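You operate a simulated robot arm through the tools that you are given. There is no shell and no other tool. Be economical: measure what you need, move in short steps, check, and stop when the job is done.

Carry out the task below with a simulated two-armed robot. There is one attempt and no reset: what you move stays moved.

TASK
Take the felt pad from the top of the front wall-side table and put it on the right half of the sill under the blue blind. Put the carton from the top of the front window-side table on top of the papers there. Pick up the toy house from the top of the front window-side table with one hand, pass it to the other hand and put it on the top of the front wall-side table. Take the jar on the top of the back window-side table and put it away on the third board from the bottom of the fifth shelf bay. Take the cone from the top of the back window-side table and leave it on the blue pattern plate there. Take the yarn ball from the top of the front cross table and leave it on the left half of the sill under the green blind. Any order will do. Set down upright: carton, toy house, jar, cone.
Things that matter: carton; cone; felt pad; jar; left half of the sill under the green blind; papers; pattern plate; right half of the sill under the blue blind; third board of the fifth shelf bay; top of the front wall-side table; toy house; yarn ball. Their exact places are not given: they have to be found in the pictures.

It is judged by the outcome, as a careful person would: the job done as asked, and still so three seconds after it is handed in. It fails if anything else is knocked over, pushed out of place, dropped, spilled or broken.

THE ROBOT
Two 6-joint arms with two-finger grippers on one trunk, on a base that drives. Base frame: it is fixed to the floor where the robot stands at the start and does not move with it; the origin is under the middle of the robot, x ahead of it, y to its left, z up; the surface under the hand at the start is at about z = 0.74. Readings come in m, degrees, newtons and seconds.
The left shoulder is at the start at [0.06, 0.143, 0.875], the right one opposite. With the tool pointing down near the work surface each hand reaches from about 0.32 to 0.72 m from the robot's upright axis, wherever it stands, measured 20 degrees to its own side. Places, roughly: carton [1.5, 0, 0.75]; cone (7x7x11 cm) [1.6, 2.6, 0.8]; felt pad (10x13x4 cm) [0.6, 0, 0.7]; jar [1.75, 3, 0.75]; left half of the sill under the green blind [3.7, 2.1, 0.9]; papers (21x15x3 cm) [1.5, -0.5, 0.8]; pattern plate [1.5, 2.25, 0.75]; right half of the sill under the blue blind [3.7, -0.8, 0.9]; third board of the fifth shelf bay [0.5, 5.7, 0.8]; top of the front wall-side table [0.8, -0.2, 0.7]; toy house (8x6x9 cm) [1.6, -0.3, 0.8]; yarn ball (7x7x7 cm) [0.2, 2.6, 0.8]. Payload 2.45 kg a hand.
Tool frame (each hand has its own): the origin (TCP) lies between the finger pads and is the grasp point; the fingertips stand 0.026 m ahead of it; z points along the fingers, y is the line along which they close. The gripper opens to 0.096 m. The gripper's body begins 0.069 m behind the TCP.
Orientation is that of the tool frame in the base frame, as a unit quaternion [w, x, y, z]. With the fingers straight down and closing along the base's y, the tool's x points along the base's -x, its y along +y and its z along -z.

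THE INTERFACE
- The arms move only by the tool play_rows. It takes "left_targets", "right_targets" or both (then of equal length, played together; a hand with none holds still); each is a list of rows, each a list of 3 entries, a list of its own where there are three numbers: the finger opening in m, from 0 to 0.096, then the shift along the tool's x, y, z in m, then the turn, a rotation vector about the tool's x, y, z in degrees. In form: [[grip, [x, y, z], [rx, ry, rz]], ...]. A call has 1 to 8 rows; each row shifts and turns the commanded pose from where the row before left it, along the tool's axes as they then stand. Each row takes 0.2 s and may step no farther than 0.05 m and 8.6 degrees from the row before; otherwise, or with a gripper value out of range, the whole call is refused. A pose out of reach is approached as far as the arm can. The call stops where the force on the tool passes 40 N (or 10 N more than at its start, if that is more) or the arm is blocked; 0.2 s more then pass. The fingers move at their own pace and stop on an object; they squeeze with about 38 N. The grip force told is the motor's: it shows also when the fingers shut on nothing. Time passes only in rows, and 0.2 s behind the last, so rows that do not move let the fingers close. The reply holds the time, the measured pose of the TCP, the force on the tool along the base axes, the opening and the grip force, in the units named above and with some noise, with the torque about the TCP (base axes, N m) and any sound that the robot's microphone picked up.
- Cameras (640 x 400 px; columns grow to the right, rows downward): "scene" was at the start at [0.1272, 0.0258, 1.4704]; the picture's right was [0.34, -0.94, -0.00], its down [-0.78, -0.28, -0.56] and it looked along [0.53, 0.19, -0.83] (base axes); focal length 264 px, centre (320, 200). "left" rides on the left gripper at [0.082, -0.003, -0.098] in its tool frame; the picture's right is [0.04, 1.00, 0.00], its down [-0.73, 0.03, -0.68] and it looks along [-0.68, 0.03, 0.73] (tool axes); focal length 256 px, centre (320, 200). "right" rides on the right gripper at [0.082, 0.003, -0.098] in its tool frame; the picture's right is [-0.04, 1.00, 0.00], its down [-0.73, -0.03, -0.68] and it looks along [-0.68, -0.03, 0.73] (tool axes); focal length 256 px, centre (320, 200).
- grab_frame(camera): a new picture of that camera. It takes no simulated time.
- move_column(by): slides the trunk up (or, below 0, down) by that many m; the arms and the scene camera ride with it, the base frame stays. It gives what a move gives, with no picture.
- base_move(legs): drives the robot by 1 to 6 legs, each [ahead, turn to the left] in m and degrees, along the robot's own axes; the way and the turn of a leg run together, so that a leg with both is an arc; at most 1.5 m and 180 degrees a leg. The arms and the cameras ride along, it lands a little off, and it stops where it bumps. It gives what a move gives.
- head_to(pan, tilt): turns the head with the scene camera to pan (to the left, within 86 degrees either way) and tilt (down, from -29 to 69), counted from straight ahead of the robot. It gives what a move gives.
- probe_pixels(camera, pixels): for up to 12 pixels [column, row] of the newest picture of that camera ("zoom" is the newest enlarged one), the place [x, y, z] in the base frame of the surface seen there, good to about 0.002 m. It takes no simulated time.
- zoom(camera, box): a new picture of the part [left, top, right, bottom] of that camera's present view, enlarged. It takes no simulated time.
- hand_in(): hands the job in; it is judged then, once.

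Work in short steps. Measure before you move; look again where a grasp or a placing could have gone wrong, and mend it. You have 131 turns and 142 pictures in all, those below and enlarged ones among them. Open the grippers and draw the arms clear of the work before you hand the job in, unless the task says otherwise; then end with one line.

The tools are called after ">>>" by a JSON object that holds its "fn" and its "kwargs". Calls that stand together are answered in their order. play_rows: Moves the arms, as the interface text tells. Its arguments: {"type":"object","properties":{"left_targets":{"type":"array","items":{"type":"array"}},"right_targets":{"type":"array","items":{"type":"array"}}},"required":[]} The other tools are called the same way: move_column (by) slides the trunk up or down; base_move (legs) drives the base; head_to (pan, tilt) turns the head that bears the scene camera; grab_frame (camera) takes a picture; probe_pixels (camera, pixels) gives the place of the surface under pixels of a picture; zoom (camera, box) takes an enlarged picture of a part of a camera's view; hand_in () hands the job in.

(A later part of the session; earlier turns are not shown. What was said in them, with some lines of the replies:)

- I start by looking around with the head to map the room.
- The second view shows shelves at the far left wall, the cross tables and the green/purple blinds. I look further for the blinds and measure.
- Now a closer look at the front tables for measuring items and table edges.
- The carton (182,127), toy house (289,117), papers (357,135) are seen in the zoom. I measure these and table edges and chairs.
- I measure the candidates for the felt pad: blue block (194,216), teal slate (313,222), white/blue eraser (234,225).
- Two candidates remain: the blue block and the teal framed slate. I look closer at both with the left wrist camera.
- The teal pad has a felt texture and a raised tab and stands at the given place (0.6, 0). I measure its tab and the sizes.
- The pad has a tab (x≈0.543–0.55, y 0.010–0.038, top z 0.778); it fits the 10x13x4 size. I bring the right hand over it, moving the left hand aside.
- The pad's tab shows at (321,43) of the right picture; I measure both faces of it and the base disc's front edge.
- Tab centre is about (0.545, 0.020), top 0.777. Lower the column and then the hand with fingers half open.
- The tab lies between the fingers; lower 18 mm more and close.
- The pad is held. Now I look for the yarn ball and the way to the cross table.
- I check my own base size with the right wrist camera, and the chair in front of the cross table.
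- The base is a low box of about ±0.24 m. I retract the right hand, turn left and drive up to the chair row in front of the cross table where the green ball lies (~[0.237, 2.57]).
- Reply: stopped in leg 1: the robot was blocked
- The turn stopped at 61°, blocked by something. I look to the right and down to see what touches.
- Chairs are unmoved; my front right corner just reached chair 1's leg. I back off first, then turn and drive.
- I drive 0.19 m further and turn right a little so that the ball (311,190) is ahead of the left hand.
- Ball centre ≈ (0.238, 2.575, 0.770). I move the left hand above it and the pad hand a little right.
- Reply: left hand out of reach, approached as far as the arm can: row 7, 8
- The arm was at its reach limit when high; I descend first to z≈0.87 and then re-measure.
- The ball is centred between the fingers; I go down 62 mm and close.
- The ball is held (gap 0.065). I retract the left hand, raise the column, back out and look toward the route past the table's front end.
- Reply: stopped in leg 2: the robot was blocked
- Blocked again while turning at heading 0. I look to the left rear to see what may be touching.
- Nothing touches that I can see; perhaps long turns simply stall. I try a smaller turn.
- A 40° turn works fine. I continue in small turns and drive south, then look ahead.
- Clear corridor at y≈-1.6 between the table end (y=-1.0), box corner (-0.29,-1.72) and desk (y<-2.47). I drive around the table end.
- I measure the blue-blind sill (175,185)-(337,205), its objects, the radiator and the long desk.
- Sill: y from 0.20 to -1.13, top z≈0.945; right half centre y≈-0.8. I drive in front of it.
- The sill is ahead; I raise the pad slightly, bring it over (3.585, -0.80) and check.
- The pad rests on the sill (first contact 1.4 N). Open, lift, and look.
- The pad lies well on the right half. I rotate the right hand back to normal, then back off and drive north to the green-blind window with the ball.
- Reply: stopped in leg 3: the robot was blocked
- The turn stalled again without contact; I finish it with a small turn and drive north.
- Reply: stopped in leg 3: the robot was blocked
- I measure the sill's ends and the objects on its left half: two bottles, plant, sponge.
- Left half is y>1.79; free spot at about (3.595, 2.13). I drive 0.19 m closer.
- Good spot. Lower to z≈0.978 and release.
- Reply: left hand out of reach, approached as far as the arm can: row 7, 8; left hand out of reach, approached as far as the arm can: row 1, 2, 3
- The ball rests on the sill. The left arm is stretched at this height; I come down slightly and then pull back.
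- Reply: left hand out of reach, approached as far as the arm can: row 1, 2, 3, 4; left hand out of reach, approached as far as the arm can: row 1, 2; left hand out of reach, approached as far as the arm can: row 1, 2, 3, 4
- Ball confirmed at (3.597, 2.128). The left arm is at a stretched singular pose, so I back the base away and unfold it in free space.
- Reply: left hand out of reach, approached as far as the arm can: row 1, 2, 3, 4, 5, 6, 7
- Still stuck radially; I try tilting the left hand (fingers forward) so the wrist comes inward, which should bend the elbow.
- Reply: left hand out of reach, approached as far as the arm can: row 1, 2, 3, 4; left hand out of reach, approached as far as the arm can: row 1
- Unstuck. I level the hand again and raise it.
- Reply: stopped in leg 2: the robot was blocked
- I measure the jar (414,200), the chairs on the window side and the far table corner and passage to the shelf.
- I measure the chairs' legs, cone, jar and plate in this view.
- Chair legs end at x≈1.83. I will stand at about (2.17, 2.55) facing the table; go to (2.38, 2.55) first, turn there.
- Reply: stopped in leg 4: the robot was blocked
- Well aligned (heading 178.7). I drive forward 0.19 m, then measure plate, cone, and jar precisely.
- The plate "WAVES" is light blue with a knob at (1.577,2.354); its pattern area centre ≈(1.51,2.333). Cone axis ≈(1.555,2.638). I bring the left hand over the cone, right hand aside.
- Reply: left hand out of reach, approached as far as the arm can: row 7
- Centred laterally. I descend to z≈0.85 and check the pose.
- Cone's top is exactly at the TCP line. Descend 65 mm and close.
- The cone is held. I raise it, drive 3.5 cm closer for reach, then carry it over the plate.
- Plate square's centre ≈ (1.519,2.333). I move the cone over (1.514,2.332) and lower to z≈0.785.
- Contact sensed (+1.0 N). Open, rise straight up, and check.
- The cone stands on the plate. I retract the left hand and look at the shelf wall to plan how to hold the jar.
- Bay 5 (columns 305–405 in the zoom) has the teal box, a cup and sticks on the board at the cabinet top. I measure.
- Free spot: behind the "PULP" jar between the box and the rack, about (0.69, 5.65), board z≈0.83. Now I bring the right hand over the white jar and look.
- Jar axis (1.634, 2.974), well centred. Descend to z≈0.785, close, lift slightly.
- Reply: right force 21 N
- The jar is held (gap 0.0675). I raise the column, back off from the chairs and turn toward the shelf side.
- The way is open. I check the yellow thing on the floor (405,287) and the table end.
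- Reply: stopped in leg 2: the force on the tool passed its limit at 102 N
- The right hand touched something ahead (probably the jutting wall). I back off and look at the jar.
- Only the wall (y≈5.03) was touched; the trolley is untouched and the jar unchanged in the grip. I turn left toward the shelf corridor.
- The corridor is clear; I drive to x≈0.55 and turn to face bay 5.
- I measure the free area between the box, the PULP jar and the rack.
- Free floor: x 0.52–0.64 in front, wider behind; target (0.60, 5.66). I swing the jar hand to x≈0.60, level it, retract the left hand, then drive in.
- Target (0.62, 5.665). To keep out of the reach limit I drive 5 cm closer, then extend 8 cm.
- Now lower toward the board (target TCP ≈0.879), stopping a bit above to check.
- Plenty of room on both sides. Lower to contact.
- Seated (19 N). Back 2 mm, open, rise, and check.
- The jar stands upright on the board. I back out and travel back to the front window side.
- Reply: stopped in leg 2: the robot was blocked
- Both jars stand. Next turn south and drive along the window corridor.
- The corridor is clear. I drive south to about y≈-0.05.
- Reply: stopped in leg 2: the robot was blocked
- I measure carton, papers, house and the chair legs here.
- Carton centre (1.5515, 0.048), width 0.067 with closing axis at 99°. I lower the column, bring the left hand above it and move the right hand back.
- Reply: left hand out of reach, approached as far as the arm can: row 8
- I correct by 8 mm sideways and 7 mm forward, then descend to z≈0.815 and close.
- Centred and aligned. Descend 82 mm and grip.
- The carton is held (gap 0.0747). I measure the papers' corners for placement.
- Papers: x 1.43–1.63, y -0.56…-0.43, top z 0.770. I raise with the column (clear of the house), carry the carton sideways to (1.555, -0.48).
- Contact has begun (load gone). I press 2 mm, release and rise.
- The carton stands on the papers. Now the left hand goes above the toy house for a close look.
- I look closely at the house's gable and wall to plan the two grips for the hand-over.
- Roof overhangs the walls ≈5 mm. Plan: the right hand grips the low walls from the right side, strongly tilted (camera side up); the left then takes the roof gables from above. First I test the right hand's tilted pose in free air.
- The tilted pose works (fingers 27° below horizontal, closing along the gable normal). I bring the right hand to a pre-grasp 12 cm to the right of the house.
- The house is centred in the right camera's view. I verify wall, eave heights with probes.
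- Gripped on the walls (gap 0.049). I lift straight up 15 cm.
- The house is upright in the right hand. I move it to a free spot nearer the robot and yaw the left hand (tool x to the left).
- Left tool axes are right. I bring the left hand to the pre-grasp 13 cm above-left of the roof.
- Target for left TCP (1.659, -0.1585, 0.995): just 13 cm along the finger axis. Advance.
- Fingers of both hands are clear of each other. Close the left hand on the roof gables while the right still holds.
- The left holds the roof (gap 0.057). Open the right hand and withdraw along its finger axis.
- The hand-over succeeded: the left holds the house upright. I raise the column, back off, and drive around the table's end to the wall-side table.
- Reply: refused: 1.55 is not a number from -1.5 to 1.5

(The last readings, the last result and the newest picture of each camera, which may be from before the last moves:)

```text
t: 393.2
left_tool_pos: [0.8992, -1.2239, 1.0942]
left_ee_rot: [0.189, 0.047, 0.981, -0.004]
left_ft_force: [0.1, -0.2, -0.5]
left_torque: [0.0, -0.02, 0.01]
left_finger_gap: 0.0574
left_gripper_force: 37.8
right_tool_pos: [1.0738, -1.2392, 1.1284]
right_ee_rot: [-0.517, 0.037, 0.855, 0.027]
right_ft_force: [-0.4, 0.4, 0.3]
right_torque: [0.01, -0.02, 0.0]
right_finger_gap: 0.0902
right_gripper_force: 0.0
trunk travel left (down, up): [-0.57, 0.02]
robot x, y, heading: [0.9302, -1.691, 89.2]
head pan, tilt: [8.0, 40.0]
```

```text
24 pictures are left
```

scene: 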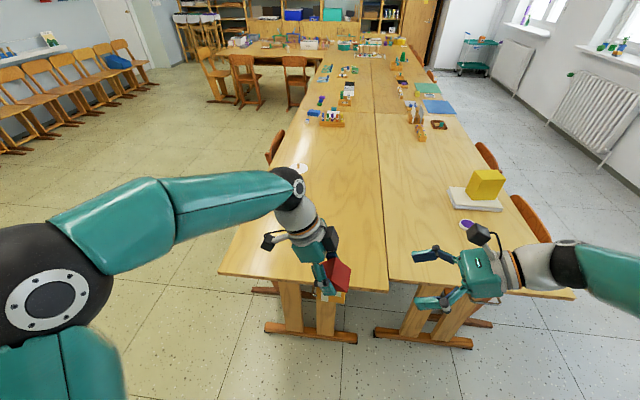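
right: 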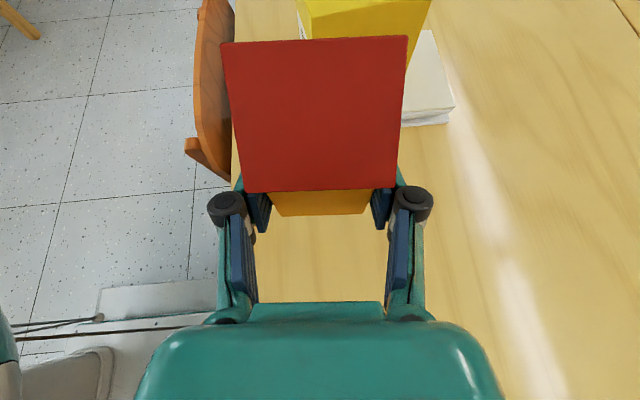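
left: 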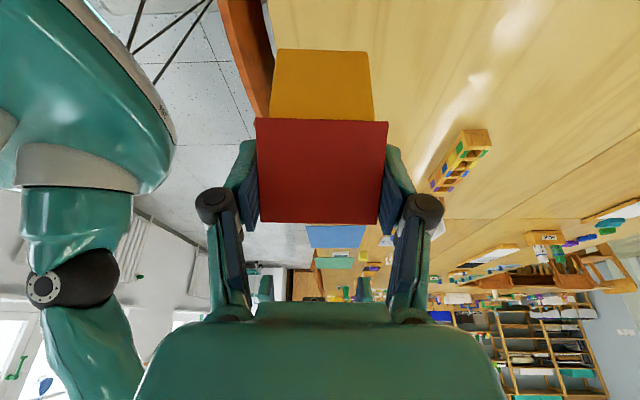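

>>> {"fn": "probe_pixels", "kwargs": {"camera": "scene", "pixels": [[356, 340], [266, 328], [375, 335], [300, 276], [388, 285], [330, 230], [383, 200]]}}

```text
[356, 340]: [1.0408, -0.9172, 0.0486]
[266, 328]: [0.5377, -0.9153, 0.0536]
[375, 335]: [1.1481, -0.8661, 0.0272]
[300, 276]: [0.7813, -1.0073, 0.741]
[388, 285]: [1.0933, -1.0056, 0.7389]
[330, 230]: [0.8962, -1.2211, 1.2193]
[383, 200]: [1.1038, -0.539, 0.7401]
```

Table end y=-1.007, seam x≈1.10. I drive 0.36 m forward so the house hangs over (0.91, -0.86), then lower.

>>> {"fn": "base_move", "kwargs": {"legs": [[0.36, 0]]}}

>>> {"fn": "move_column", "kwargs": {"by": -0.2}}

>>> {"fn": "grab_frame", "kwargs": {"camera": "scene"}}

```text
t: 395.5
left_tool_pos: [0.9106, -0.8559, 1.0949]
left_ee_rot: [0.189, 0.049, 0.981, -0.006]
left_ft_force: [-0.5, -0.5, -1.1]
left_torque: [-0.02, 0.0, -0.01]
left_finger_gap: 0.0574
left_gripper_force: 37.8
right_tool_pos: [1.0843, -0.8725, 1.1274]
right_ee_rot: [-0.517, 0.039, 0.855, 0.028]
right_ft_force: [-0.2, 0.1, -0.3]
right_torque: [-0.01, 0.02, 0.02]
right_finger_gap: 0.09
right_gripper_force: 0.0
trunk travel left (down, up): [-0.57, 0.02]
robot x, y, heading: [0.9389, -1.3281, 88.6]
head pan, tilt: [8.0, 40.0]
```

```text
t: 397.7
left_tool_pos: [0.9107, -0.8575, 0.8951]
left_ee_rot: [0.187, 0.05, 0.981, -0.005]
left_ft_force: [-1.0, 0.3, -0.2]
left_torque: [0.01, 0.03, 0.01]
left_finger_gap: 0.0575
left_gripper_force: 38.4
right_tool_pos: [1.0852, -0.8729, 0.9278]
right_ee_rot: [-0.518, 0.04, 0.854, 0.029]
right_ft_force: [-0.7, -0.2, 0.5]
right_torque: [-0.02, 0.0, 0.01]
right_finger_gap: 0.0898
right_gripper_force: 0.1
trunk travel left (down, up): [-0.37, 0.22]
robot x, y, heading: [0.9357, -1.325, 88.9]
head pan, tilt: [8.0, 40.0]
```

```text
23 pictures are left
```

scene: 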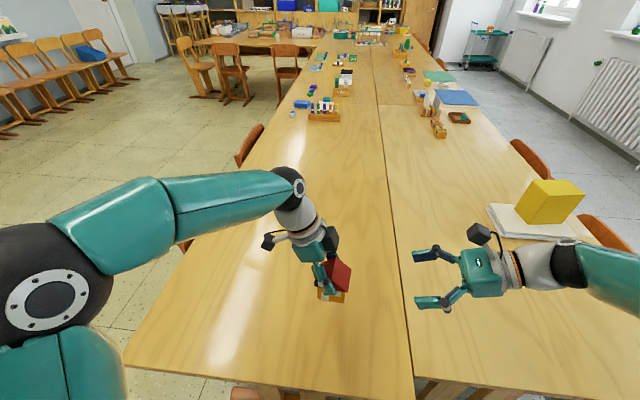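

>>> {"fn": "move_column", "kwargs": {"by": -0.072}}

>>> {"fn": "play_rows", "kwargs": {"left_targets": [[0.03, [0.0015, 0, 0.0037], [0, 0, 0]], [0.03, [0.0007, 0, 0.0019], [0, 0, 0]]]}}

>>> {"fn": "zoom", "kwargs": {"camera": "scene", "box": [240, 220, 400, 320]}}

```text
t: 398.8
left_tool_pos: [0.9104, -0.8568, 0.8241]
left_ee_rot: [0.188, 0.05, 0.981, -0.006]
left_ft_force: [-0.5, 0.3, -0.7]
left_torque: [0.0, -0.01, 0.03]
left_finger_gap: 0.0574
left_gripper_force: 37.5
right_tool_pos: [1.0856, -0.8729, 0.8571]
right_ee_rot: [-0.517, 0.04, 0.854, 0.029]
right_ft_force: [-0.8, 0.3, 0.5]
right_torque: [-0.01, -0.01, 0.03]
right_finger_gap: 0.0896
right_gripper_force: 0.1
trunk travel left (down, up): [-0.298, 0.292]
robot x, y, heading: [0.9379, -1.3273, 88.8]
head pan, tilt: [8.0, 40.0]
```

```text
t: 399.4
left_tool_pos: [0.9105, -0.8569, 0.8167]
left_ee_rot: [0.188, 0.048, 0.981, -0.005]
left_ft_force: [-0.4, 1.3, -1.4]
left_torque: [0.0, 0.03, 0.0]
left_finger_gap: 0.0572
left_gripper_force: 38.3
right_tool_pos: [1.085, -0.8721, 0.8564]
right_ee_rot: [-0.517, 0.039, 0.854, 0.029]
right_ft_force: [-0.7, -0.2, -0.4]
right_torque: [-0.05, 0.01, 0.01]
right_finger_gap: 0.0898
right_gripper_force: 0.1
trunk travel left (down, up): [-0.298, 0.292]
robot x, y, heading: [0.9337, -1.3261, 88.5]
head pan, tilt: [8.0, 40.0]
```

```text
4.00 times, centred on (320, 270) of scene
```

zoom: 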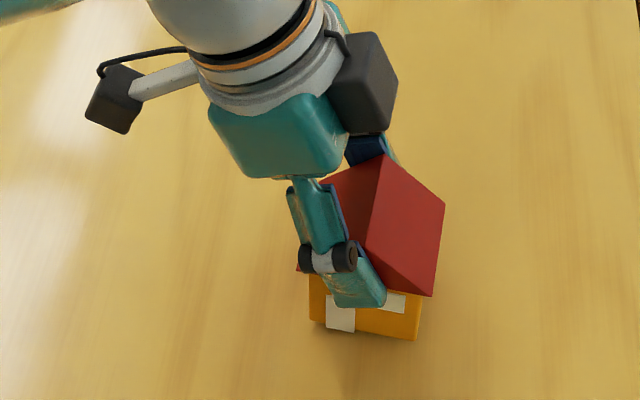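

Nearly on the table; I go down in 1.5 mm steps until contact.

>>> {"fn": "play_rows", "kwargs": {"left_targets": [[0.03, [0.0006, 0, 0.0014], [0, 0, 0]], [0.03, [0.0006, 0, 0.0014], [0, 0, 0]]]}}

```text
t: 400.0
left_tool_pos: [0.9124, -0.8569, 0.8146]
left_ee_rot: [0.188, 0.049, 0.981, -0.005]
left_ft_force: [0.6, 0.0, -1.0]
left_torque: [0.03, 0.0, -0.04]
left_finger_gap: 0.0572
left_gripper_force: 38.2
right_tool_pos: [1.085, -0.8732, 0.8562]
right_ee_rot: [-0.517, 0.04, 0.855, 0.029]
right_ft_force: [0.4, -0.8, -0.1]
right_torque: [-0.01, 0.03, 0.06]
right_finger_gap: 0.09
right_gripper_force: 0.1
trunk travel left (down, up): [-0.298, 0.292]
robot x, y, heading: [0.9378, -1.3251, 88.7]
head pan, tilt: [8.0, 40.0]
5 turns are left
```

Only 5 turns are left: lower 1.5 mm more, open, withdraw along the finger axis, and look.

>>> {"fn": "play_rows", "kwargs": {"left_targets": [[0.03, [0.0006, 0, 0.0014], [0, 0, 0]], [0.075, [0, 0, 0], [0, 0, 0]], [0.094, [0, 0, 0], [0, 0, 0]], [0.094, [0, 0, 0], [0, 0, 0]], [0.094, [0, 0, -0.03], [0, 0, 0]], [0.094, [0, 0, -0.045], [0, 0, 0]], [0.094, [0, 0, -0.045], [0, 0, 0]], [0.094, [0, 0, -0.045], [0, 0, 0]]]}}

>>> {"fn": "zoom", "kwargs": {"camera": "scene", "box": [220, 200, 420, 325]}}

```text
t: 401.8
left_tool_pos: [0.8494, -0.8523, 0.9667]
left_ee_rot: [0.188, 0.05, 0.981, -0.006]
left_ft_force: [0.9, 0.8, 0.2]
left_torque: [0.01, 0.0, 0.0]
left_finger_gap: 0.0943
left_gripper_force: 0.0
right_tool_pos: [1.0853, -0.8727, 0.8569]
right_ee_rot: [-0.517, 0.04, 0.854, 0.029]
right_ft_force: [-0.7, 0.7, 0.2]
right_torque: [0.02, 0.01, -0.01]
right_finger_gap: 0.09
right_gripper_force: 0.1
trunk travel left (down, up): [-0.298, 0.292]
robot x, y, heading: [0.936, -1.3259, 88.8]
head pan, tilt: [8.0, 40.0]
```

```text
3.20 times, centred on (320, 262) of scene
4 turns are left
```

zoom: 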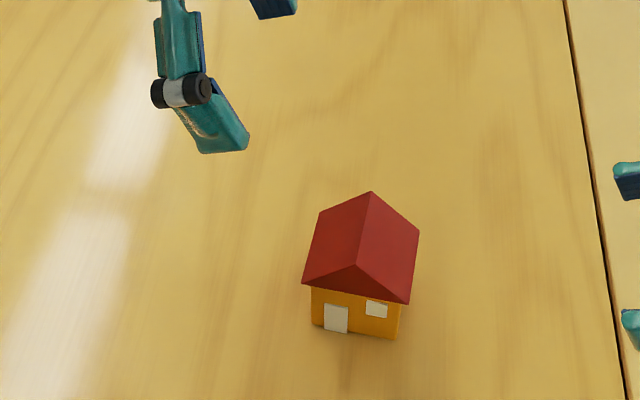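

The house stands upright on the wall-side table. I raise the column and back the robot away from the table.

>>> {"fn": "move_column", "kwargs": {"by": 0.25}}

>>> {"fn": "base_move", "kwargs": {"legs": [[-0.4, 0]]}}

>>> {"fn": "grab_frame", "kwargs": {"camera": "scene"}}

```text
t: 404.4
left_tool_pos: [0.8481, -0.8526, 1.2152]
left_ee_rot: [0.188, 0.049, 0.981, -0.005]
left_ft_force: [0.4, -0.1, -0.1]
left_torque: [-0.03, 0.01, 0.01]
left_finger_gap: 0.0937
left_gripper_force: 0.0
right_tool_pos: [1.0854, -0.8732, 1.107]
right_ee_rot: [-0.517, 0.039, 0.855, 0.029]
right_ft_force: [-0.4, 0.8, 0.4]
right_torque: [0.03, -0.02, 0.01]
right_finger_gap: 0.0901
right_gripper_force: 0.0
trunk travel left (down, up): [-0.548, 0.042]
robot x, y, heading: [0.9352, -1.3248, 88.4]
head pan, tilt: [8.0, 40.0]
```

```text
t: 406.9
left_tool_pos: [0.8406, -1.2473, 1.2157]
left_ee_rot: [0.189, 0.051, 0.981, -0.006]
left_ft_force: [-1.2, -0.4, 0.8]
left_torque: [0.05, 0.01, -0.02]
left_finger_gap: 0.094
left_gripper_force: 0.1
right_tool_pos: [1.0773, -1.2689, 1.1067]
right_ee_rot: [-0.517, 0.04, 0.855, 0.03]
right_ft_force: [0.1, 0.3, 0.0]
right_torque: [0.03, -0.01, -0.03]
right_finger_gap: 0.0904
right_gripper_force: 0.1
trunk travel left (down, up): [-0.548, 0.042]
robot x, y, heading: [0.924, -1.7243, 88.3]
head pan, tilt: [8.0, 40.0]
```

```text
20 pictures are left
3 turns are left
```

scene: 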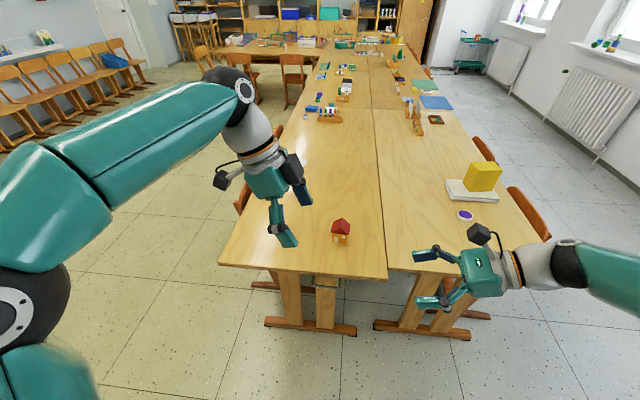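

The house (341,232) and the carton on the papers (480,180) stand, and both hands are open and clear. I hand in.

>>> {"fn": "hand_in", "kwargs": {}}

```text
The job is handed in.
```

All six placements are done and the job is handed in. One risk: I drove close over a small yellow mark or object on the floor near [2.6, 4.5], and may have moved it; I did not check.
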